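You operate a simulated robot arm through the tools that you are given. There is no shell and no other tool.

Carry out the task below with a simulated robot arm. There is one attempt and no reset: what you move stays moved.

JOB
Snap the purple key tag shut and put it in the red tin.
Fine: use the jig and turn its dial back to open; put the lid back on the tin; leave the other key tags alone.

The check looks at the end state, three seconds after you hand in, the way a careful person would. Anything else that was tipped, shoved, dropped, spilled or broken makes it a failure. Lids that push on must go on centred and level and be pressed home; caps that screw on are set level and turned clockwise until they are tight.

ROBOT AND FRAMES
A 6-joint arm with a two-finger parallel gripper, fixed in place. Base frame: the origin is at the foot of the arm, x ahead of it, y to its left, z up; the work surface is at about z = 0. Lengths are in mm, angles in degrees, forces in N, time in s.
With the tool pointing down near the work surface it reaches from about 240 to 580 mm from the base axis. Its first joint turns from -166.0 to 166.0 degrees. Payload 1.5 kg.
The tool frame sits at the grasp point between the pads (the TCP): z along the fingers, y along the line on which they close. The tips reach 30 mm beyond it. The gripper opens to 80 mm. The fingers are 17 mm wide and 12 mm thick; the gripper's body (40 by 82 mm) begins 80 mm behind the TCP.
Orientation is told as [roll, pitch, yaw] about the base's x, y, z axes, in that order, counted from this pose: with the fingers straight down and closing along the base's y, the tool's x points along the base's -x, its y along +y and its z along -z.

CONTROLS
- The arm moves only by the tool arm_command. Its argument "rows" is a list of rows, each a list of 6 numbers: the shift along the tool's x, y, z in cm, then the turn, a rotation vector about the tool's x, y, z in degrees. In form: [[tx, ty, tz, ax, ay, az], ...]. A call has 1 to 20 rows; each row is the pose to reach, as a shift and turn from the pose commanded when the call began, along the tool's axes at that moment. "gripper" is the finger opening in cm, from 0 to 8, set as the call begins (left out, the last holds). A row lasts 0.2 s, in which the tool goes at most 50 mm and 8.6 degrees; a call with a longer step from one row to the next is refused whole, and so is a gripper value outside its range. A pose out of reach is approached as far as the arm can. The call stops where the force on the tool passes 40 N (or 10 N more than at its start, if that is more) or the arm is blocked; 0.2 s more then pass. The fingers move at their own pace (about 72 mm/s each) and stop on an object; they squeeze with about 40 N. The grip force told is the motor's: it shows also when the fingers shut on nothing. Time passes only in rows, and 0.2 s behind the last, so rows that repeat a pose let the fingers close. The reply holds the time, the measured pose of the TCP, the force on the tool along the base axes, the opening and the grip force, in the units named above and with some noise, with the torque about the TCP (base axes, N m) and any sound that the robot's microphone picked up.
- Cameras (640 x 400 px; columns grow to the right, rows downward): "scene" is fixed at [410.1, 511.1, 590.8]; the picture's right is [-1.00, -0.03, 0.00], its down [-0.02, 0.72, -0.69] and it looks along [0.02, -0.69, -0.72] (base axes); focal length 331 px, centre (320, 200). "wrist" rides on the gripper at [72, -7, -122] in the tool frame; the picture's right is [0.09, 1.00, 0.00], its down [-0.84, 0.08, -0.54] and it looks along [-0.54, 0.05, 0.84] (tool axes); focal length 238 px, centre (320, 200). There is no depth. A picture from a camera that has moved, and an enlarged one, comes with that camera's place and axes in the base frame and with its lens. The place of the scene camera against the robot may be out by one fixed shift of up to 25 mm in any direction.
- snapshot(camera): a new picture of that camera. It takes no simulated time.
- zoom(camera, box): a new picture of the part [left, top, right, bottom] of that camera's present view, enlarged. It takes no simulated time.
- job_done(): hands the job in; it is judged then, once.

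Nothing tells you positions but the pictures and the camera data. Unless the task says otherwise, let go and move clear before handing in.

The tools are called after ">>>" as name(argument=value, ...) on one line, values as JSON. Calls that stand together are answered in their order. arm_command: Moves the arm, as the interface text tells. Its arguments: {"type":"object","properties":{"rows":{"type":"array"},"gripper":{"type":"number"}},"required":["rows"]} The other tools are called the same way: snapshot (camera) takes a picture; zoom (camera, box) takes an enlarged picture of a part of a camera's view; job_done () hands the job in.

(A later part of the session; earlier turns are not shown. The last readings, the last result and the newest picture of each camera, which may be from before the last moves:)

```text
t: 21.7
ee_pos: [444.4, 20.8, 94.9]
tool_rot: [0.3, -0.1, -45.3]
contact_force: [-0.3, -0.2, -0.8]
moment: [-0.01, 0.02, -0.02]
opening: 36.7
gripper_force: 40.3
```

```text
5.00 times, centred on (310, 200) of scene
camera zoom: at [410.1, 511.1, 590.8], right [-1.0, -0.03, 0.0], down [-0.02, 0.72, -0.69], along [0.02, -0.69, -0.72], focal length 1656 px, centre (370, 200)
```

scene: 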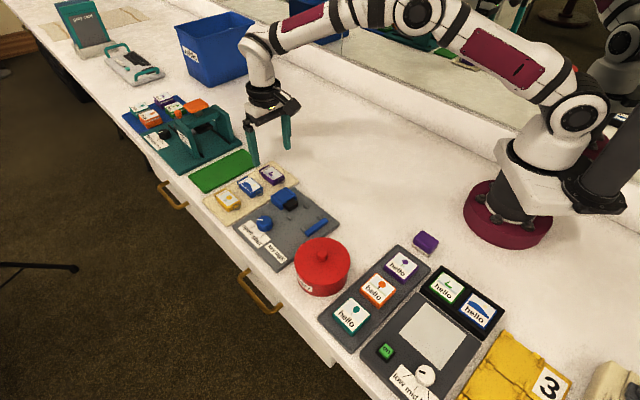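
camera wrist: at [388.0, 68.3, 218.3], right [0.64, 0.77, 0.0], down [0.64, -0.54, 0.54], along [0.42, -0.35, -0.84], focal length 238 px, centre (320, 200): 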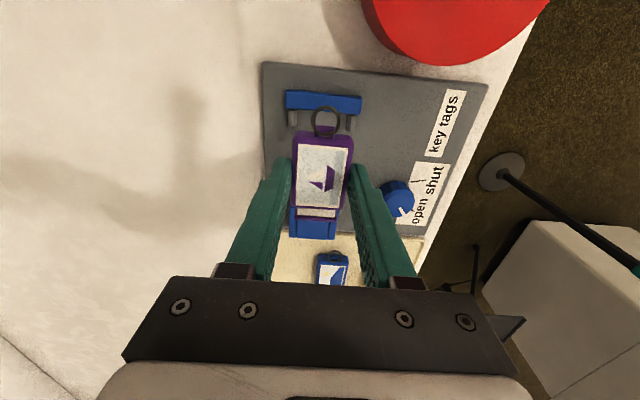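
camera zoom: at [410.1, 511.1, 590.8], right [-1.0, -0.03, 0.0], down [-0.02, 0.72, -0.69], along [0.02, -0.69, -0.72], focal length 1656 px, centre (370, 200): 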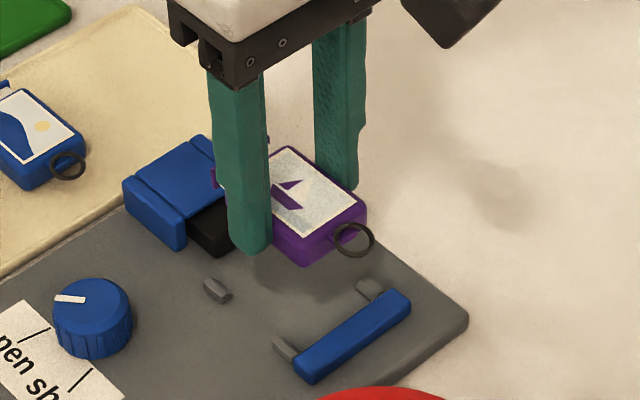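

Alignment looks right: the bar face is about 28 mm behind the TCP and the case end about 26 mm. I'll zoom to confirm the ring lug clears the bar's height.

>>> zoom(camera="scene", box=[300, 185, 350, 235])

>>> zoom(camera="wrist", box=[280, 80, 370, 150])

```text
8.00 times, centred on (325, 210) of scene
camera zoom: at [410.1, 511.1, 590.8], right [-1.0, -0.03, 0.0], down [-0.02, 0.72, -0.69], along [0.02, -0.69, -0.72], focal length 2650 px, centre (280, 120)
```

zoom: 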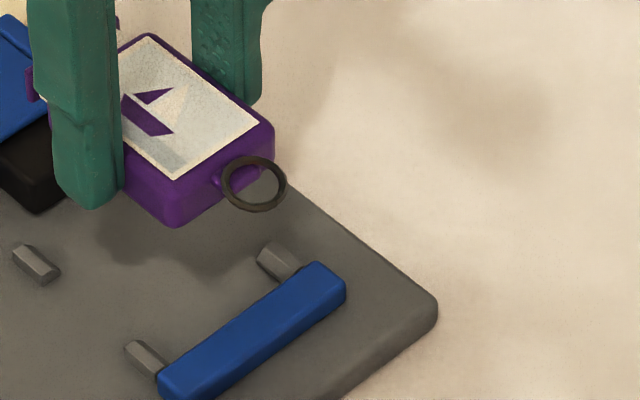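

```text
5.71 times, centred on (325, 115) of wrist
camera zoom: at [388.0, 68.3, 218.3], right [0.64, 0.77, 0.0], down [0.64, -0.54, 0.54], along [0.42, -0.35, -0.84], focal length 1362 px, centre (291, 686)
```

zoom: 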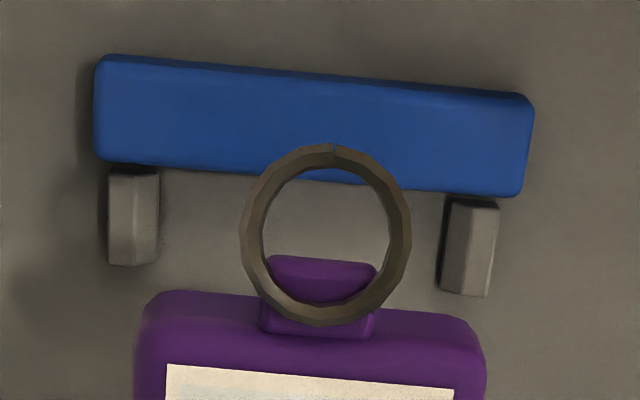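

The lug is in the upper part of the case, above the bar's ~9 mm height. Lowering to z≈55 with a 0.6 mm lateral correction, then checking.

>>> arm_command(rows=[[0, -0.06, 0.6, 0, 0, 0], [0, -0.06, 1.4, 0, 0, 0], [0, -0.06, 2.4, 0, 0, 0], [0, -0.06, 3.2, 0, 0, 0], [0, -0.06, 3.9, 0, 0, 0], [0, -0.06, 3.9, 0, 0, 0]])

>>> zoom(camera="wrist", box=[240, 60, 400, 200])

>>> zoom(camera="scene", box=[290, 185, 350, 235])

```text
t: 23.1
ee_pos: [445.0, 22.4, 55.4]
tool_rot: [0.1, 0.0, -45.3]
contact_force: [0.2, -1.2, -0.2]
moment: [-0.01, 0.01, -0.01]
opening: 36.5
gripper_force: 40.2
```

```text
2.86 times, centred on (320, 130) of wrist
camera zoom: at [387.8, 67.6, 179.3], right [0.64, 0.77, 0.0], down [0.64, -0.54, 0.54], along [0.42, -0.35, -0.84], focal length 681 px, centre (320, 400)
```

zoom: 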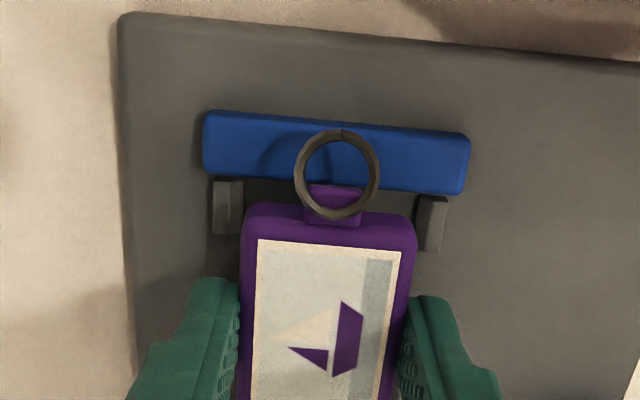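

```text
8.00 times, centred on (320, 210) of scene
camera zoom: at [410.1, 511.1, 590.8], right [-1.0, -0.03, 0.0], down [-0.02, 0.72, -0.69], along [0.02, -0.69, -0.72], focal length 2650 px, centre (320, 120)
```

zoom: 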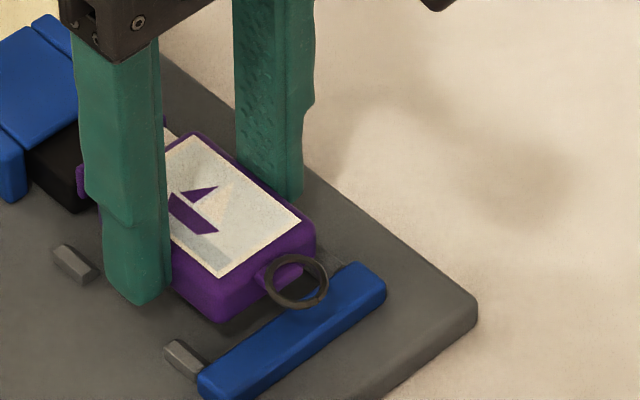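

Clearances look good: ~2.5 mm to the bar, centred between pegs. Lowering to z≈42 and then in fine steps.

>>> arm_command(rows=[[0, 0, 0.4, 0, 0, 0], [0, 0, 0.8, 0, 0, 0], [0, 0, 1.1, 0, 0, 0], [0, 0, 1.3, 0, 0, 0], [0, 0, 1.3, 0, 0, 0]])

>>> zoom(camera="wrist", box=[240, 60, 400, 200])

>>> zoom(camera="scene", box=[290, 185, 350, 235])

```text
t: 24.3
ee_pos: [444.3, 22.4, 43.1]
tool_rot: [0.2, 0.0, -45.2]
contact_force: [-1.8, -0.4, 2.9]
moment: [-0.04, 0.04, -0.03]
opening: 36.6
gripper_force: 39.9
```

```text
2.86 times, centred on (320, 130) of wrist
camera zoom: at [387.5, 67.7, 166.2], right [0.64, 0.77, 0.0], down [0.64, -0.54, 0.54], along [0.42, -0.35, -0.84], focal length 681 px, centre (320, 400)
```

zoom: 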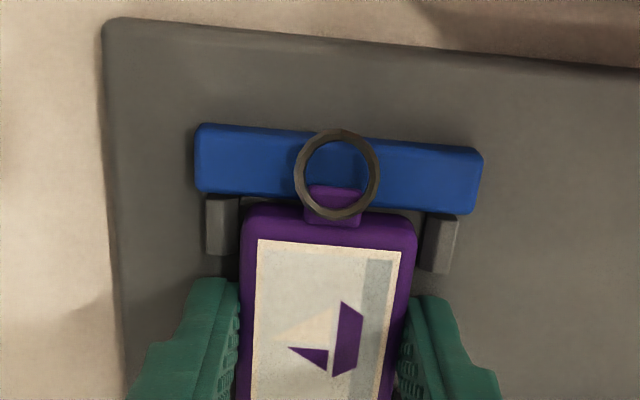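

```text
8.00 times, centred on (320, 210) of scene
camera zoom: at [410.1, 511.1, 590.8], right [-1.0, -0.03, 0.0], down [-0.02, 0.72, -0.69], along [0.02, -0.69, -0.72], focal length 2650 px, centre (320, 120)
```

zoom: 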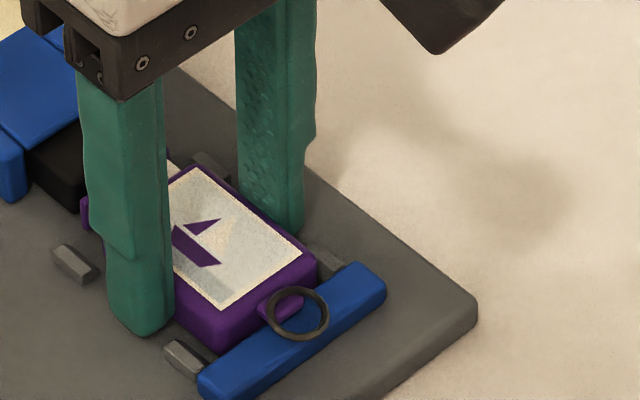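

A slight upward force (~3 N) suggests first contact. I'll step down by 1 mm and read again.

>>> arm_command(rows=[[0, 0, 0.05, 0, 0, 0], [0, 0, 0.1, 0, 0, 0], [0, 0, 0.1, 0, 0, 0]])

>>> zoom(camera="scene", box=[300, 195, 350, 235])

>>> zoom(camera="wrist", box=[270, 90, 370, 150])

```text
t: 25.1
ee_pos: [445.0, 22.0, 43.7]
tool_rot: [0.2, -0.1, -45.3]
contact_force: [-9.2, 1.3, 30.1]
moment: [-0.01, 0.39, -0.03]
opening: 36.6
gripper_force: 40.0
```

```text
10.00 times, centred on (325, 215) of scene
camera zoom: at [410.1, 511.1, 590.8], right [-1.0, -0.03, 0.0], down [-0.02, 0.72, -0.69], along [0.02, -0.69, -0.72], focal length 3313 px, centre (270, 50)
```

zoom: 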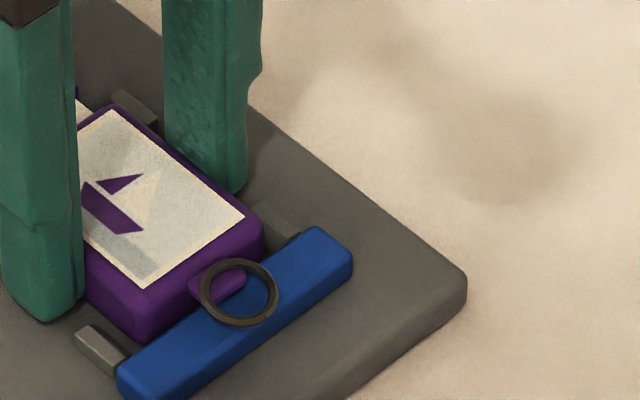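

```text
6.40 times, centred on (320, 120) of wrist
camera zoom: at [388.0, 67.6, 165.7], right [0.64, 0.77, 0.0], down [0.64, -0.54, 0.54], along [0.42, -0.35, -0.84], focal length 1525 px, centre (320, 712)
```

zoom: 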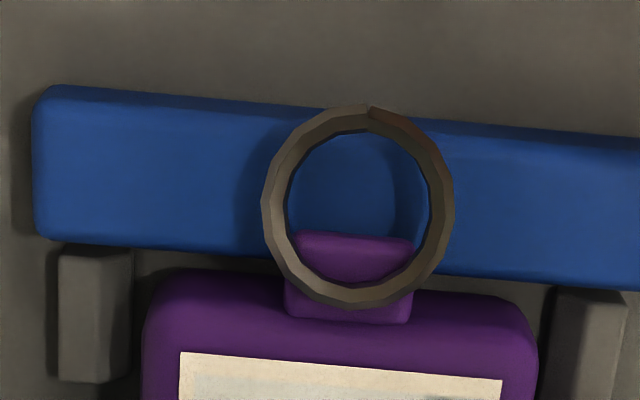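

The load is centred under the TCP, so the tag is resting on the plate (top at z≈12). I'll relax the down-force by ~1 mm and open the fingers.

>>> arm_command(rows=[[0, 0, -0.1, 0, 0, 0], [0, 0, -0.1, 0, 0, 0]])

>>> arm_command(rows=[[0, 0, 0, 0, 0, 0], [0, 0, 0, 0, 0, 0], [0, 0, 0, 0, 0, 0]], gripper=4.8)

>>> zoom(camera="wrist", box=[240, 60, 400, 200])

>>> zoom(camera="scene", box=[290, 185, 350, 235])

```text
t: 25.7
ee_pos: [444.8, 20.4, 41.9]
tool_rot: [0.1, -0.2, -45.1]
contact_force: [3.6, 1.5, 9.7]
moment: [0.05, -0.06, 0.0]
opening: 36.6
gripper_force: 40.4
```

```text
t: 26.5
ee_pos: [444.0, 21.5, 42.3]
tool_rot: [0.1, 0.0, -45.1]
contact_force: [1.2, -0.2, -0.8]
moment: [0.02, 0.01, 0.0]
opening: 48.0
gripper_force: 0.2
```

```text
2.86 times, centred on (320, 130) of wrist
camera zoom: at [387.6, 67.3, 165.7], right [0.64, 0.77, 0.0], down [0.64, -0.54, 0.54], along [0.42, -0.35, -0.84], focal length 681 px, centre (320, 400)
```

zoom: 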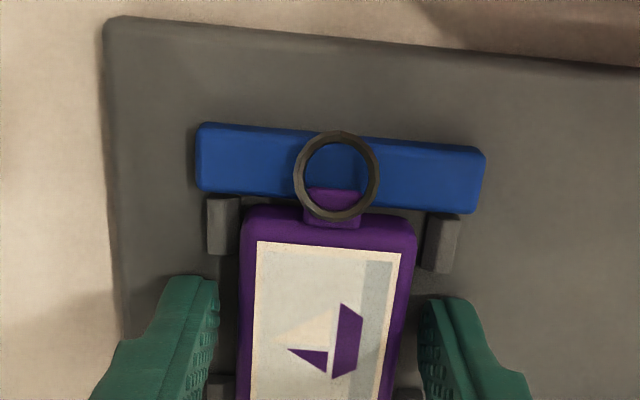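

```text
8.00 times, centred on (320, 210) of scene
camera zoom: at [410.1, 511.1, 590.8], right [-1.0, -0.03, 0.0], down [-0.02, 0.72, -0.69], along [0.02, -0.69, -0.72], focal length 2650 px, centre (320, 120)
```

zoom: 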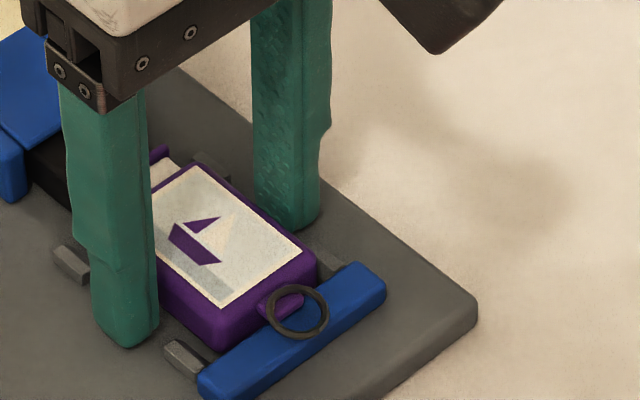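

Tag is set down in the nest. Raising clear and looking at it.

>>> arm_command(rows=[[0, 0, -0.5, 0, 0, 0], [0, 0, -1.5, 0, 0, 0], [0, 0, -3, 0, 0, 0], [0, 0, -5, 0, 0, 0], [0, 0, -7, 0, 0, 0], [0, 0, -8.5, 0, 0, 0], [0, 0, -8.5, 0, 0, 0]])

>>> snapshot(camera="wrist")

>>> zoom(camera="wrist", box=[250, 60, 400, 190])

>>> zoom(camera="scene", box=[250, 180, 350, 250])

```text
t: 28.1
ee_pos: [443.2, 21.2, 127.3]
tool_rot: [0.0, -0.1, -45.2]
contact_force: [-0.9, 0.2, 0.4]
moment: [0.0, -0.03, -0.02]
opening: 48.0
gripper_force: 0.0
```

```text
taken
camera wrist: at [387.2, 67.2, 251.4], right [0.64, 0.77, 0.0], down [0.64, -0.54, 0.54], along [0.42, -0.35, -0.84], focal length 238 px, centre (320, 200)
```

wrist: 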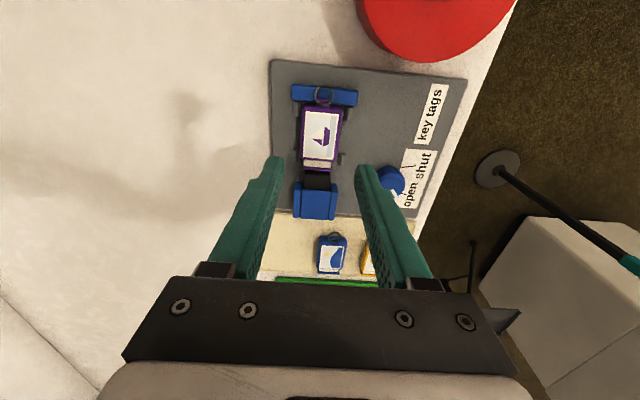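

```text
3.08 times, centred on (325, 125) of wrist
camera zoom: at [387.2, 67.2, 251.4], right [0.64, 0.77, 0.0], down [0.64, -0.54, 0.54], along [0.42, -0.35, -0.84], focal length 733 px, centre (305, 431)
```

zoom: 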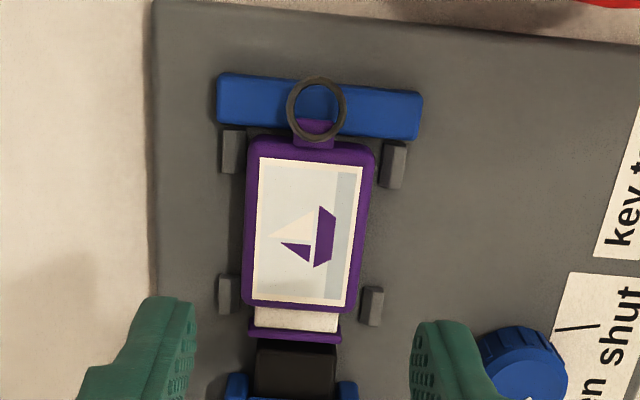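

```text
5.71 times, centred on (300, 215) of scene
camera zoom: at [410.1, 511.1, 590.8], right [-1.0, -0.03, 0.0], down [-0.02, 0.72, -0.69], along [0.02, -0.69, -0.72], focal length 1893 px, centre (434, 114)
```

zoom: 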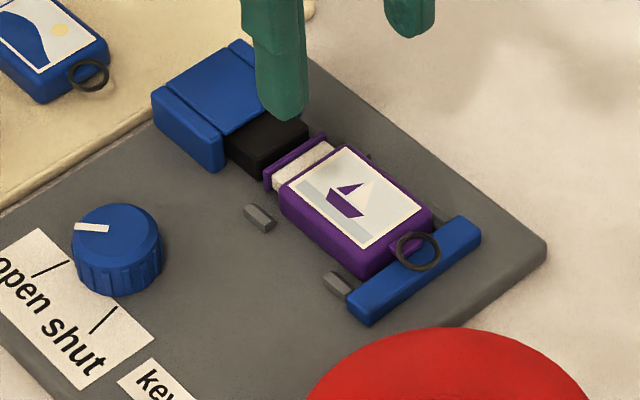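

The tag sits properly between the pegs with its drawer facing the ram pad. Next I'll hover over the dial, about (526, 43), to locate its axis precisely.

>>> arm_command(rows=[[-0.9, 1.5, 0, 0, 0, 0], [-1.8, 3, 0, 0, 0, 0], [-2.7, 4.7, 0, 0, 0, 0], [-3.6, 6.3, 0.8, 0, 0, 0], [-4.3, 7.44, 1.7, 0, 0, 0], [-4.3, 7.44, 1.7, 0, 0, 0]], gripper=6)

>>> snapshot(camera="wrist")

>>> zoom(camera="wrist", box=[250, 70, 400, 190])

>>> zoom(camera="scene", box=[230, 190, 300, 250])

```text
t: 29.5
ee_pos: [526.5, 43.6, 111.2]
tool_rot: [0.1, 0.0, -45.2]
contact_force: [0.2, 0.0, -0.1]
moment: [-0.01, -0.01, -0.01]
opening: 59.7
gripper_force: 0.0
```

```text
taken
camera wrist: at [470.6, 89.9, 234.3], right [0.64, 0.77, 0.0], down [0.64, -0.54, 0.54], along [0.42, -0.35, -0.84], focal length 238 px, centre (320, 200)
```

wrist: 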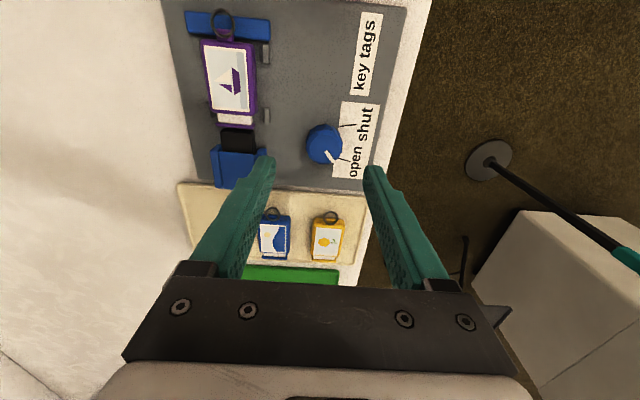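

```text
3.33 times, centred on (325, 130) of wrist
camera zoom: at [470.6, 89.9, 234.3], right [0.64, 0.77, 0.0], down [0.64, -0.54, 0.54], along [0.42, -0.35, -0.84], focal length 794 px, centre (303, 433)
```

zoom: 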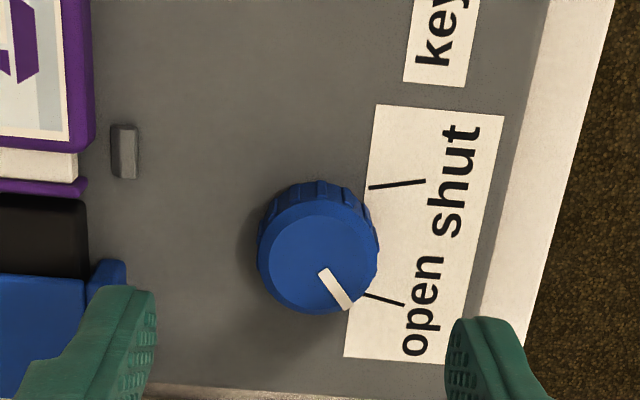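

```text
6.67 times, centred on (265, 220) of scene
camera zoom: at [410.1, 511.1, 590.8], right [-1.0, -0.03, 0.0], down [-0.02, 0.72, -0.69], along [0.02, -0.69, -0.72], focal length 2208 px, centre (687, 67)
```

zoom: 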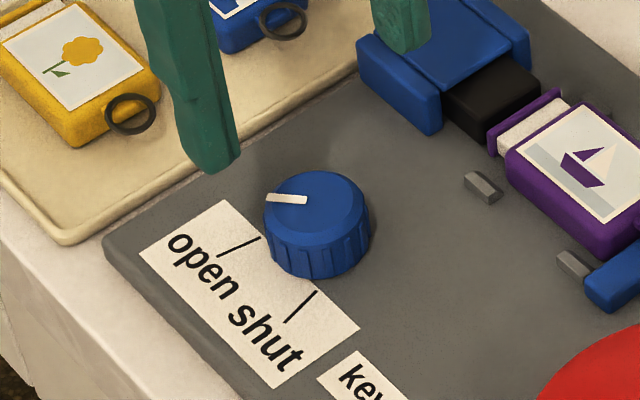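

The dial axis is about 4 mm forward and 5 mm to the side of the TCP; its pointer is on "open" and "shut" is roughly 95–100° counter-clockwise (seen from above). I'll centre over it and descend partway.

>>> arm_command(rows=[[-0.38, 0.5, 0.5, 0, 0, 0], [-0.38, 0.5, 1.5, 0, 0, 0], [-0.38, 0.5, 3, 0, 0, 0], [-0.38, 0.5, 4.4, 0, 0, 0], [-0.38, 0.5, 4.8, 0, 0, 0], [-0.38, 0.5, 4.8, 0, 0, 0]])

>>> snapshot(camera="wrist")

>>> zoom(camera="wrist", box=[250, 90, 390, 190])

>>> zoom(camera="scene", box=[230, 180, 300, 240])

```text
t: 30.9
ee_pos: [533.4, 44.1, 62.2]
tool_rot: [0.2, 0.0, -45.2]
contact_force: [-0.6, 0.3, -0.6]
moment: [0.0, -0.01, 0.01]
opening: 60.1
gripper_force: 0.0
```

```text
taken
camera wrist: at [477.1, 90.2, 186.0], right [0.64, 0.77, 0.0], down [0.64, -0.54, 0.54], along [0.42, -0.35, -0.84], focal length 238 px, centre (320, 200)
```

wrist: 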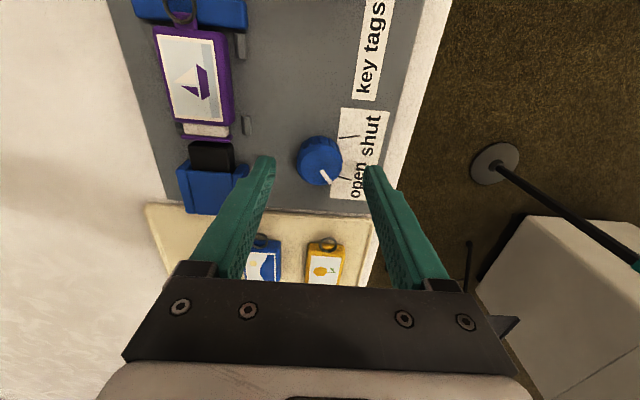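

```text
4.00 times, centred on (320, 140) of wrist
camera zoom: at [477.1, 90.2, 186.0], right [0.64, 0.77, 0.0], down [0.64, -0.54, 0.54], along [0.42, -0.35, -0.84], focal length 953 px, centre (320, 440)
```

zoom: 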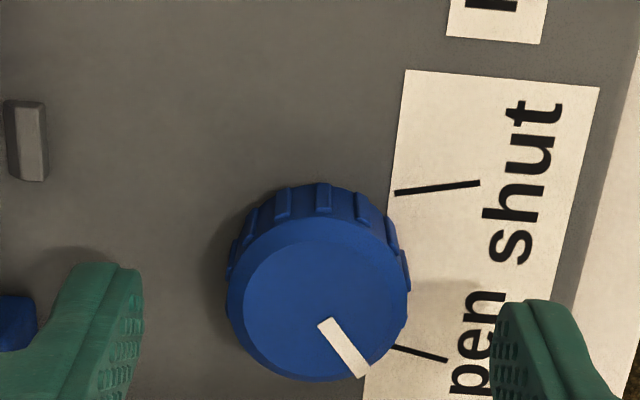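

```text
6.67 times, centred on (265, 210) of scene
camera zoom: at [410.1, 511.1, 590.8], right [-1.0, -0.03, 0.0], down [-0.02, 0.72, -0.69], along [0.02, -0.69, -0.72], focal length 2208 px, centre (687, 133)
```

zoom: 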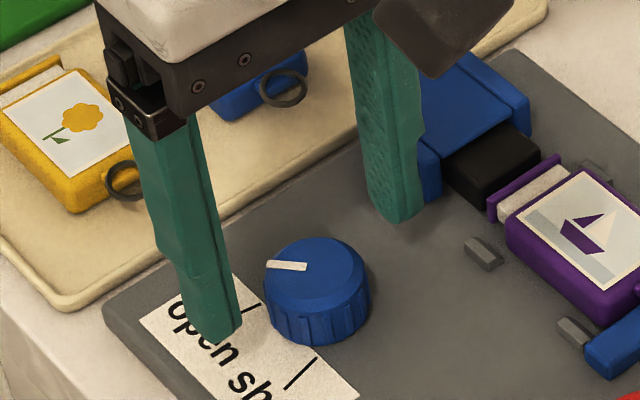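

Well centred on the dial. Descending so the tips are just above the plate (TCP z≈45).

>>> arm_command(rows=[[0, -0.07, 0.6, 0, 0, 0], [0, -0.07, 1.2, 0, 0, 0], [0, -0.07, 1.6, 0, 0, 0], [0, -0.07, 1.7, 0, 0, 0], [0, -0.07, 1.7, 0, 0, 0]])

>>> zoom(camera="scene", box=[230, 180, 300, 240])

```text
t: 32.1
ee_pos: [532.3, 42.7, 46.1]
tool_rot: [0.1, 0.0, -45.1]
contact_force: [-0.7, 0.0, -0.1]
moment: [-0.01, -0.01, 0.03]
opening: 60.2
gripper_force: 0.0
```

```text
6.67 times, centred on (265, 210) of scene
camera zoom: at [410.1, 511.1, 590.8], right [-1.0, -0.03, 0.0], down [-0.02, 0.72, -0.69], along [0.02, -0.69, -0.72], focal length 2208 px, centre (687, 133)
```

zoom: 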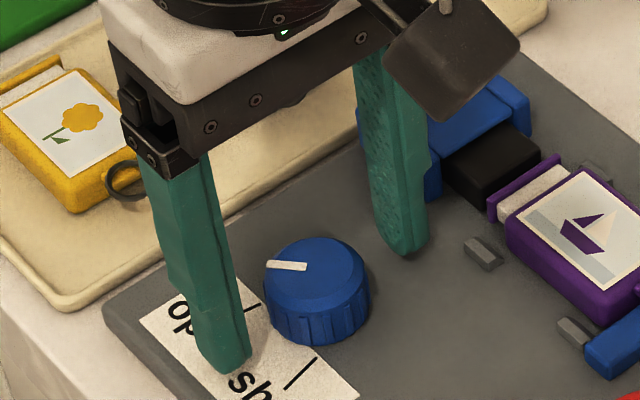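

Closing gently on the dial.

>>> arm_command(rows=[[0, 0, 0, 0, 0, 0], [0, 0, 0, 0, 0, 0], [0, 0, 0, 0, 0, 0], [0, 0, 0, 0, 0, 0]], gripper=2.5)

>>> zoom(camera="wrist", box=[250, 90, 390, 190])

```text
t: 33.1
ee_pos: [532.5, 43.0, 45.4]
tool_rot: [0.3, -0.1, -45.1]
contact_force: [10.9, 7.8, -7.4]
moment: [0.01, -0.25, -0.05]
opening: 31.6
gripper_force: 40.7
```

```text
4.00 times, centred on (320, 140) of wrist
camera zoom: at [476.6, 89.6, 169.5], right [0.64, 0.77, 0.0], down [0.64, -0.54, 0.54], along [0.42, -0.35, -0.84], focal length 953 px, centre (320, 440)
```

zoom: 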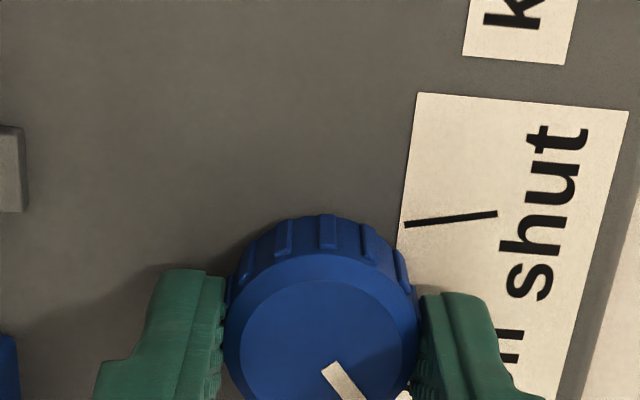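

Dial gripped with a small lateral bias; I'll nudge 0.5 mm to relieve it and turn 30° counter-clockwise toward "shut" to see how it behaves.

>>> arm_command(rows=[[0, 0.05, 0, 0, 0, 0], [0, 0.05, 0, 0, 0, -6], [0, 0.05, 0, 0, 0, -12], [0, 0.05, 0, 0, 0, -18], [0, 0.05, 0, 0, 0, -24], [0, 0.05, 0, 0, 0, -30], [0, 0.05, 0, 0, 0, -30]])

>>> zoom(camera="wrist", box=[250, 90, 390, 190])

>>> zoom(camera="scene", box=[230, 180, 350, 250])

```text
t: 34.7
ee_pos: [532.8, 43.4, 46.1]
tool_rot: [0.1, -0.3, -15.0]
contact_force: [9.5, 8.6, 2.1]
moment: [0.08, -0.25, 0.0]
opening: 31.6
gripper_force: 40.6
```

```text
4.00 times, centred on (320, 140) of wrist
camera zoom: at [461.1, 56.2, 169.4], right [0.17, 0.99, 0.0], down [0.83, -0.14, 0.54], along [0.54, -0.09, -0.84], focal length 953 px, centre (320, 440)
```

zoom: 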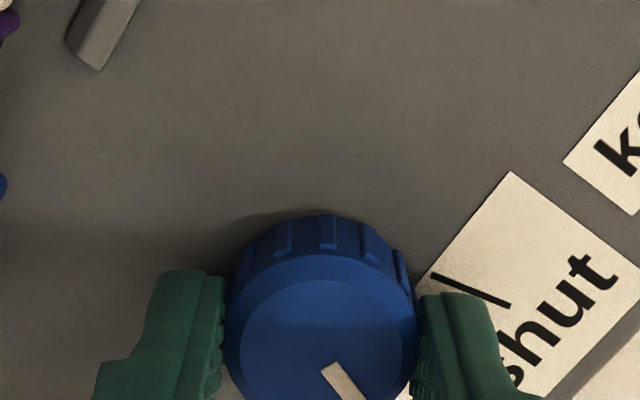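

```text
5.33 times, centred on (290, 215) of scene
camera zoom: at [410.1, 511.1, 590.8], right [-1.0, -0.03, 0.0], down [-0.02, 0.72, -0.69], along [0.02, -0.69, -0.72], focal length 1767 px, centre (480, 120)
```

zoom: 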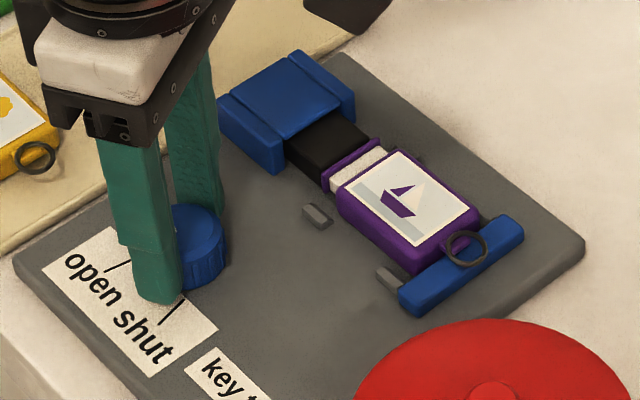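

The dial turns with the gripper and the ram is advancing. Continuing another 30° with a small centring correction.

>>> arm_command(rows=[[-0.03, 0.05, 0, 0, 0, -4], [-0.03, 0.05, 0, 0, 0, -9], [-0.03, 0.05, 0, 0, 0, -14], [-0.03, 0.05, 0, 0, 0, -19], [-0.03, 0.05, 0, 0, 0, -24], [-0.03, 0.05, 0, 0, 0, -30], [-0.03, 0.05, 0, 0, 0, -30]])

>>> zoom(camera="wrist", box=[230, 90, 410, 190])

>>> zoom(camera="scene", box=[230, 180, 350, 250])

```text
t: 36.3
ee_pos: [533.5, 45.4, 45.8]
tool_rot: [0.1, -0.1, 14.9]
contact_force: [-5.9, 10.3, 12.0]
moment: [0.21, 0.21, -0.06]
opening: 31.3
gripper_force: 40.0
```

```text
3.56 times, centred on (320, 140) of wrist
camera zoom: at [464.7, 19.6, 169.4], right [-0.34, 0.94, 0.0], down [0.79, 0.29, 0.54], along [0.51, 0.19, -0.84], focal length 848 px, centre (320, 413)
```

zoom: 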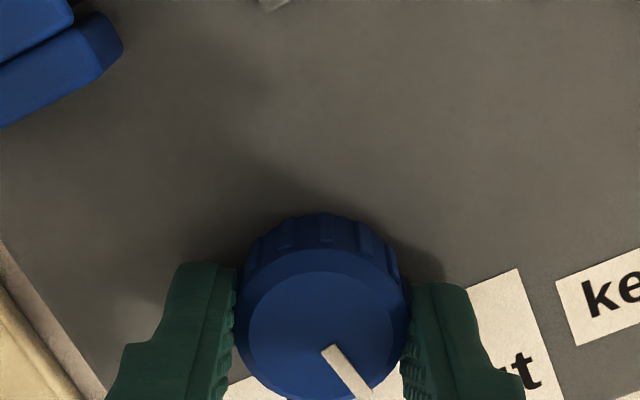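

```text
5.33 times, centred on (290, 215) of scene
camera zoom: at [410.1, 511.1, 590.8], right [-1.0, -0.03, 0.0], down [-0.02, 0.72, -0.69], along [0.02, -0.69, -0.72], focal length 1767 px, centre (480, 120)
```

zoom: 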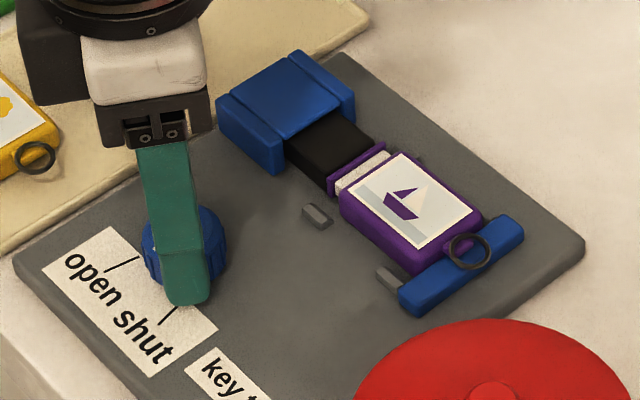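

The ram is now pushing the drawer against the bar. Continuing the turn toward "shut".

>>> arm_command(rows=[[0, 0, 0, 0, 0, -4], [0, 0, 0, 0, 0, -8], [0, 0, 0, 0, 0, -12], [0, 0, 0, 0, 0, -16], [0, 0, 0, 0, 0, -20], [0, 0, 0, 0, 0, -24], [0, 0, 0, 0, 0, -28], [0, 0, 0, 0, 0, -30], [0, 0, 0, 0, 0, -30]])

>>> zoom(camera="wrist", box=[230, 90, 410, 190])

>>> zoom(camera="scene", box=[230, 180, 350, 250])

```text
t: 38.3
ee_pos: [534.1, 44.5, 46.5]
tool_rot: [0.0, -0.1, 44.8]
contact_force: [-1.9, 1.2, 2.7]
moment: [0.07, -0.06, 0.0]
opening: 31.4
gripper_force: 40.1
stopped in row 9: the force on the tool passed its limit at 41 N (the readings are from after the stop); the commanded pose is now the measured one
```

```text
3.56 times, centred on (320, 140) of wrist
camera zoom: at [486.1, -10.6, 169.4], right [-0.77, 0.64, 0.0], down [0.54, 0.64, 0.54], along [0.35, 0.42, -0.84], focal length 848 px, centre (320, 413)
```

zoom: 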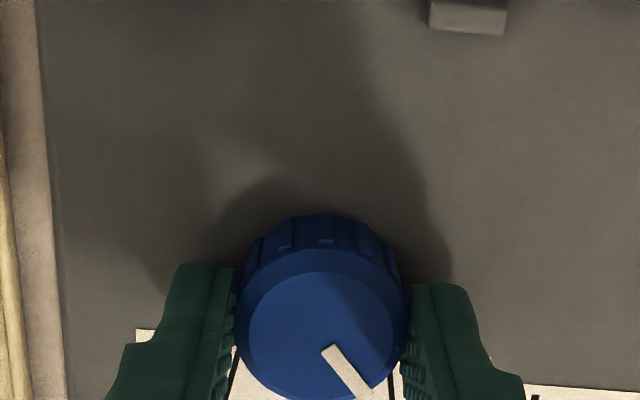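

```text
5.33 times, centred on (290, 215) of scene
camera zoom: at [410.1, 511.1, 590.8], right [-1.0, -0.03, 0.0], down [-0.02, 0.72, -0.69], along [0.02, -0.69, -0.72], focal length 1767 px, centre (480, 120)
```

zoom: 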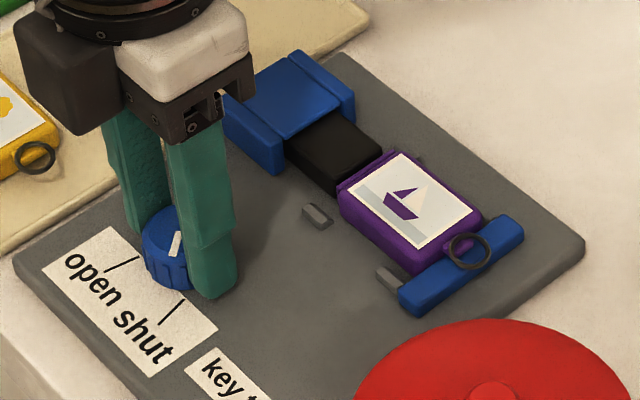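

The drawer looks nearly home; the force limit tripped at 90°. I'll zoom on the tag and pointer before turning further.

>>> zoom(camera="scene", box=[285, 195, 330, 230])

>>> zoom(camera="scene", box=[240, 205, 290, 245])

```text
11.43 times, centred on (308, 212) of scene
camera zoom: at [410.1, 511.1, 590.8], right [-1.0, -0.03, 0.0], down [-0.02, 0.72, -0.69], along [0.02, -0.69, -0.72], focal length 3786 px, centre (463, 57)
```

zoom: 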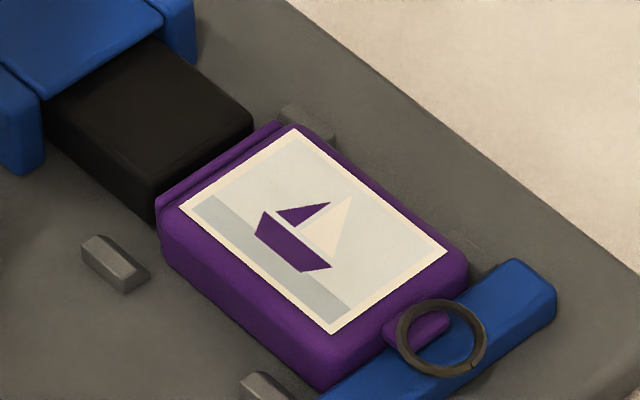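

```text
10.00 times, centred on (265, 225) of scene
camera zoom: at [410.1, 511.1, 590.8], right [-1.0, -0.03, 0.0], down [-0.02, 0.72, -0.69], along [0.02, -0.69, -0.72], focal length 3313 px, centre (870, -50)
```

zoom: 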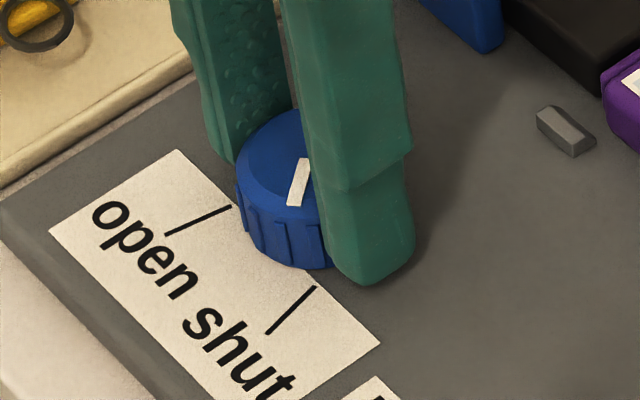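

The pointer is a few degrees short of "shut". Turning on in small steps.

>>> arm_command(rows=[[0, 0, 0, 0, 0, -2], [0, 0, 0, 0, 0, -4], [0, 0, 0, 0, 0, -6], [0, 0, 0, 0, 0, -6]])

>>> zoom(camera="scene", box=[285, 195, 330, 230])

>>> zoom(camera="scene", box=[240, 205, 290, 245])

```text
t: 39.3
ee_pos: [533.2, 45.7, 46.6]
tool_rot: [0.1, -0.3, 50.7]
contact_force: [-3.0, 2.7, 4.2]
moment: [-0.2, 0.14, -0.01]
opening: 31.6
gripper_force: 40.2
```

```text
11.43 times, centred on (308, 212) of scene
camera zoom: at [410.1, 511.1, 590.8], right [-1.0, -0.03, 0.0], down [-0.02, 0.72, -0.69], along [0.02, -0.69, -0.72], focal length 3786 px, centre (463, 57)
```

zoom: 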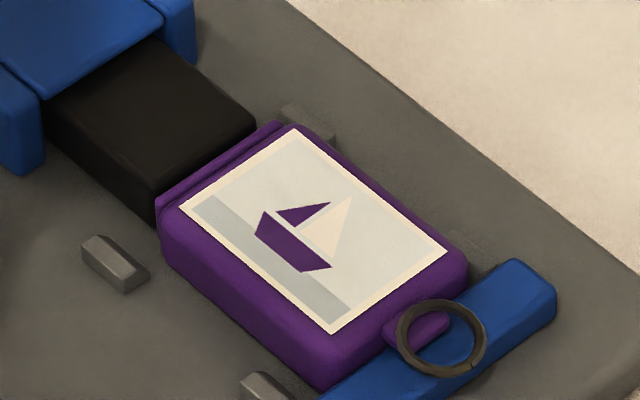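

```text
10.00 times, centred on (265, 225) of scene
camera zoom: at [410.1, 511.1, 590.8], right [-1.0, -0.03, 0.0], down [-0.02, 0.72, -0.69], along [0.02, -0.69, -0.72], focal length 3313 px, centre (870, -50)
```

zoom: 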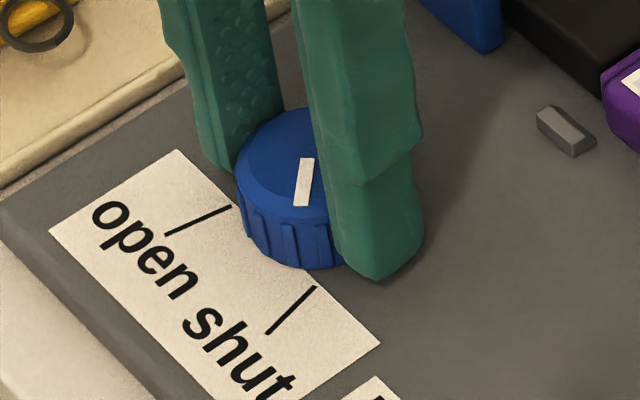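

>>> arm_command(rows=[[0, 0, 0, 0, 0, -2], [0, 0, 0, 0, 0, -4], [0, 0, 0, 0, 0, -6], [0, 0, 0, 0, 0, -6], [0, 0, 0, 0, 0, -6]])

>>> zoom(camera="scene", box=[285, 195, 330, 230])

>>> zoom(camera="scene", box=[240, 205, 290, 245])

```text
t: 40.5
ee_pos: [532.8, 44.9, 47.2]
tool_rot: [0.1, -0.1, 56.8]
contact_force: [-3.2, 6.1, 0.1]
moment: [0.27, -0.04, -0.58]
opening: 31.4
gripper_force: 40.4
```

```text
11.43 times, centred on (308, 212) of scene
camera zoom: at [410.1, 511.1, 590.8], right [-1.0, -0.03, 0.0], down [-0.02, 0.72, -0.69], along [0.02, -0.69, -0.72], focal length 3786 px, centre (463, 57)
```

zoom: 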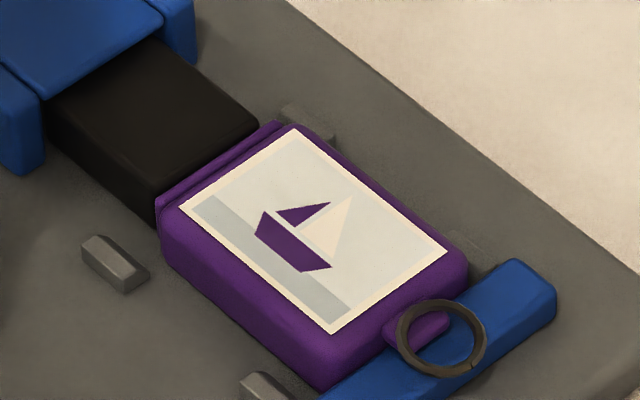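

```text
10.00 times, centred on (265, 225) of scene
camera zoom: at [410.1, 511.1, 590.8], right [-1.0, -0.03, 0.0], down [-0.02, 0.72, -0.69], along [0.02, -0.69, -0.72], focal length 3313 px, centre (870, -50)
```

zoom: 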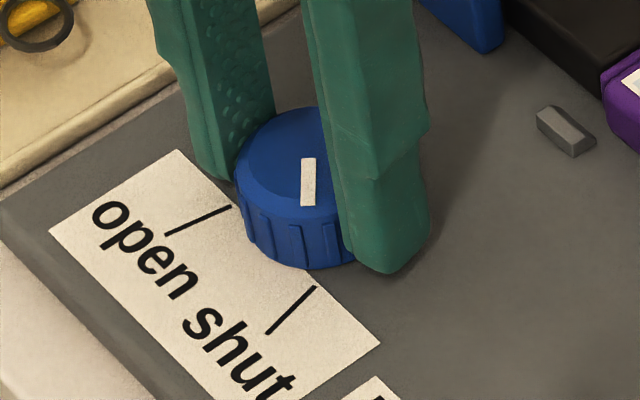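

The dial has reached its stop at "shut" (torque rising, 100° turned) and the drawer is flush. Now turning it back to "open", in two halves.

>>> arm_command(rows=[[0, 0, 0, 0, 0, 4], [0, 0, 0, 0, 0, 9], [0, 0, 0, 0, 0, 14], [0, 0, 0, 0, 0, 19], [0, 0, 0, 0, 0, 24], [0, 0, 0, 0, 0, 29], [0, 0, 0, 0, 0, 34], [0, 0, 0, 0, 0, 39], [0, 0, 0, 0, 0, 44], [0, 0, 0, 0, 0, 50], [0, 0, 0, 0, 0, 50]])

>>> zoom(camera="scene", box=[230, 180, 350, 250])

```text
t: 42.9
ee_pos: [533.4, 45.5, 47.0]
tool_rot: [0.2, -0.1, 6.8]
contact_force: [7.4, -7.8, 1.7]
moment: [-0.26, -0.21, -0.03]
opening: 31.2
gripper_force: 40.1
```

```text
5.33 times, centred on (290, 215) of scene
camera zoom: at [410.1, 511.1, 590.8], right [-1.0, -0.03, 0.0], down [-0.02, 0.72, -0.69], along [0.02, -0.69, -0.72], focal length 1767 px, centre (480, 120)
```

zoom: 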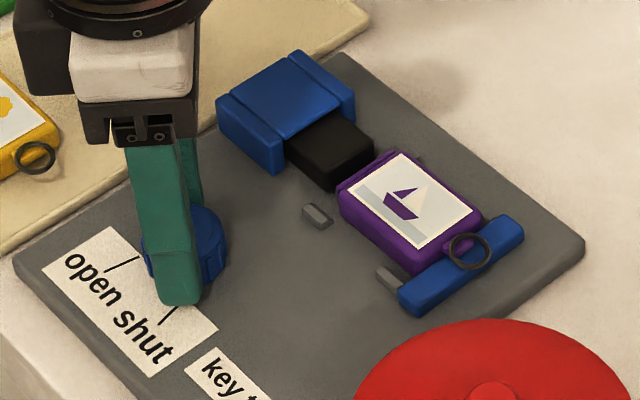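

The ram retracts and the tag stays closed. Turning the rest of the way to "open".

>>> arm_command(rows=[[0, 0, 0, 0, 0, 4], [0, 0, 0, 0, 0, 9], [0, 0, 0, 0, 0, 14], [0, 0, 0, 0, 0, 19], [0, 0, 0, 0, 0, 24], [0, 0, 0, 0, 0, 29], [0, 0, 0, 0, 0, 34], [0, 0, 0, 0, 0, 39], [0, 0, 0, 0, 0, 44], [0, 0, 0, 0, 0, 48], [0, 0, 0, 0, 0, 50], [0, 0, 0, 0, 0, 50]])

>>> zoom(camera="scene", box=[230, 180, 350, 250])

>>> zoom(camera="wrist", box=[230, 90, 410, 200])

```text
t: 45.1
ee_pos: [533.7, 44.9, 45.4]
tool_rot: [-0.1, 0.0, -40.3]
contact_force: [-2.3, -2.3, 3.2]
moment: [-0.07, 0.0, 0.01]
opening: 31.7
gripper_force: 40.1
stopped in row 11: the force on the tool passed its limit at 41 N (the readings are from after the stop); the commanded pose is now the measured one
```

```text
5.33 times, centred on (290, 215) of scene
camera zoom: at [410.1, 511.1, 590.8], right [-1.0, -0.03, 0.0], down [-0.02, 0.72, -0.69], along [0.02, -0.69, -0.72], focal length 1767 px, centre (480, 120)
```

zoom: 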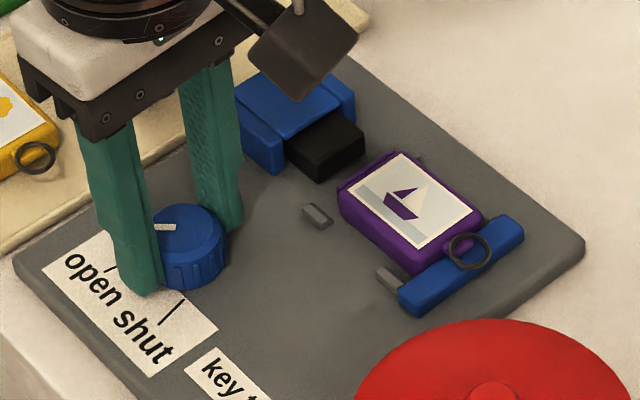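

```text
3.56 times, centred on (320, 145) of wrist
camera zoom: at [473.4, 85.3, 169.5], right [0.58, 0.82, 0.0], down [0.69, -0.48, 0.54], along [0.44, -0.31, -0.84], focal length 848 px, centre (320, 396)
```

zoom: 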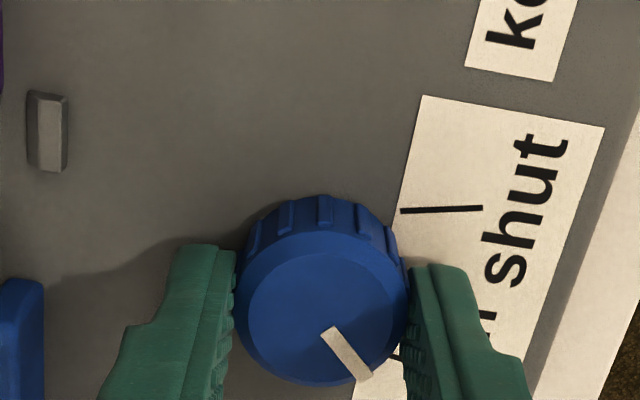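

Stopped about 4–5° short of the original open position. Finishing the turn in small steps.

>>> arm_command(rows=[[0, 0, 0, 0, 0, 1.5], [0, 0, 0, 0, 0, 3], [0, 0, 0, 0, 0, 4.5], [0, 0, 0, 0, 0, 4.5], [0, 0, 0, 0, 0, 4.5]])

>>> zoom(camera="wrist", box=[230, 90, 410, 200])

>>> zoom(camera="scene", box=[230, 180, 350, 250])

```text
t: 46.3
ee_pos: [532.9, 43.7, 46.3]
tool_rot: [0.0, 0.0, -44.8]
contact_force: [-6.2, -10.0, 6.1]
moment: [0.09, 0.32, -0.03]
opening: 31.6
gripper_force: 39.5
```

```text
3.56 times, centred on (320, 145) of wrist
camera zoom: at [476.8, 89.8, 169.4], right [0.64, 0.77, 0.0], down [0.65, -0.54, 0.54], along [0.42, -0.35, -0.84], focal length 848 px, centre (320, 396)
```

zoom: 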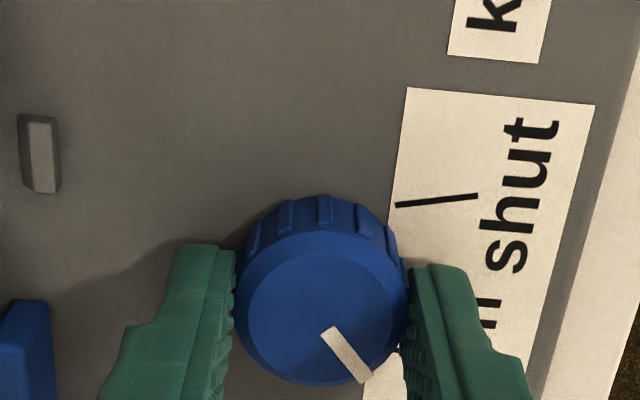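

```text
5.33 times, centred on (290, 215) of scene
camera zoom: at [410.1, 511.1, 590.8], right [-1.0, -0.03, 0.0], down [-0.02, 0.72, -0.69], along [0.02, -0.69, -0.72], focal length 1767 px, centre (480, 120)
```

zoom: 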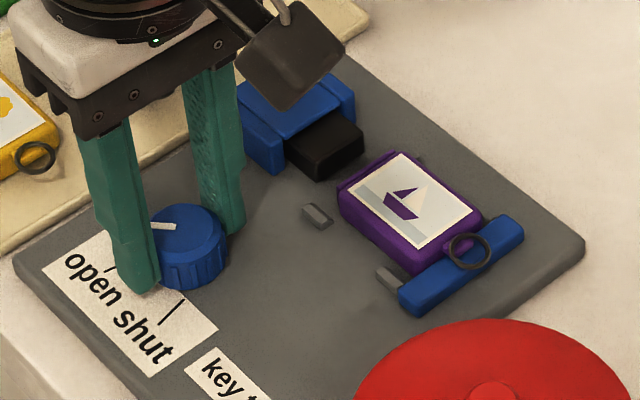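

>>> arm_command(rows=[[0, 0, 0, 0, 0, 1], [0, 0, 0, 0, 0, 2], [0, 0, 0, 0, 0, 2]])

```text
t: 47.1
ee_pos: [532.9, 43.2, 45.9]
tool_rot: [0.0, -0.1, -46.9]
contact_force: [-6.1, -12.2, 3.7]
moment: [-0.33, 0.14, 0.15]
opening: 31.4
gripper_force: 39.7
```

A slight resisting torque appears, so the dial is at its open stop. Releasing and rising clear.

>>> arm_command(rows=[[0, 0, 0, 0, 0, 0], [0, 0, 0, 0, 0, 0], [0, 0, 0, 0, 0, 0]], gripper=6)

>>> arm_command(rows=[[0, 0, -1, 0, 0, 0], [0, 0, -2.5, 0, 0, 0], [0, 0, -4.5, 0, 0, 0], [0, 0, -6.5, 0, 0, 0], [0, 0, -8, 0, 0, 0], [0, 0, -8, 0, 0, 0]])

>>> snapshot(camera="wrist")

>>> zoom(camera="wrist", box=[180, 40, 400, 190])

>>> zoom(camera="scene", box=[230, 180, 350, 250])

```text
t: 47.9
ee_pos: [533.2, 44.0, 46.1]
tool_rot: [0.0, 0.1, -46.9]
contact_force: [-1.0, -1.7, -0.2]
moment: [0.01, -0.01, 0.0]
opening: 60.2
gripper_force: 0.1
```

```text
t: 49.3
ee_pos: [532.9, 43.1, 125.0]
tool_rot: [0.0, 0.1, -46.9]
contact_force: [-0.1, -0.2, -0.1]
moment: [0.01, -0.01, 0.01]
opening: 60.1
gripper_force: 0.1
```

```text
taken
camera wrist: at [478.4, 91.8, 249.6], right [0.66, 0.75, 0.0], down [0.63, -0.56, 0.54], along [0.41, -0.36, -0.84], focal length 238 px, centre (320, 200)
```

wrist: 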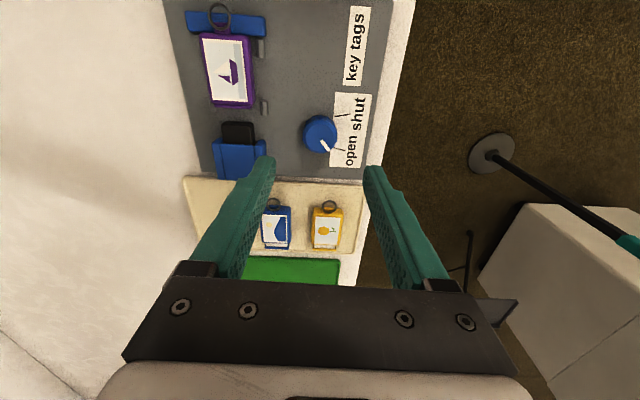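

```text
2.67 times, centred on (290, 115) of wrist
camera zoom: at [478.4, 91.8, 249.6], right [0.66, 0.75, 0.0], down [0.63, -0.56, 0.54], along [0.41, -0.36, -0.84], focal length 636 px, centre (400, 427)
```

zoom: 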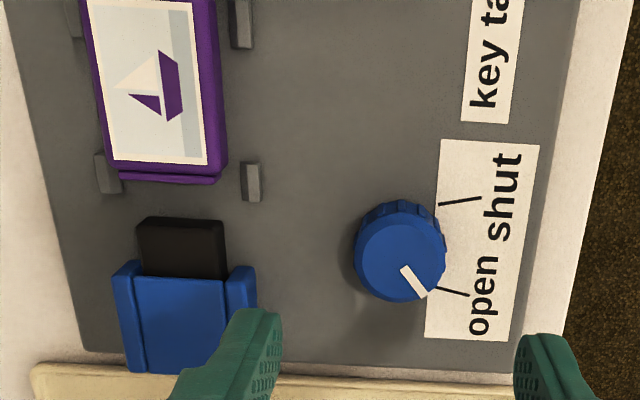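

```text
5.33 times, centred on (290, 215) of scene
camera zoom: at [410.1, 511.1, 590.8], right [-1.0, -0.03, 0.0], down [-0.02, 0.72, -0.69], along [0.02, -0.69, -0.72], focal length 1767 px, centre (480, 120)
```

zoom: 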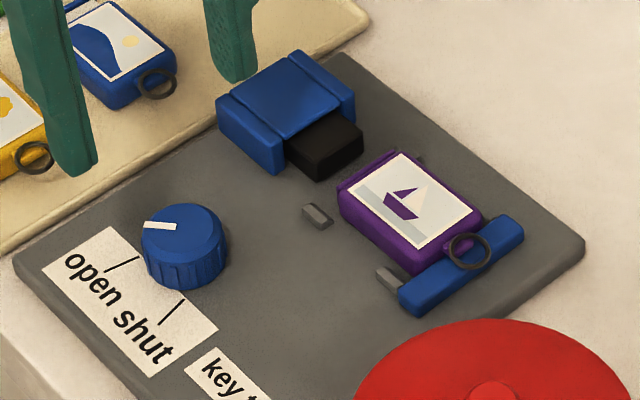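

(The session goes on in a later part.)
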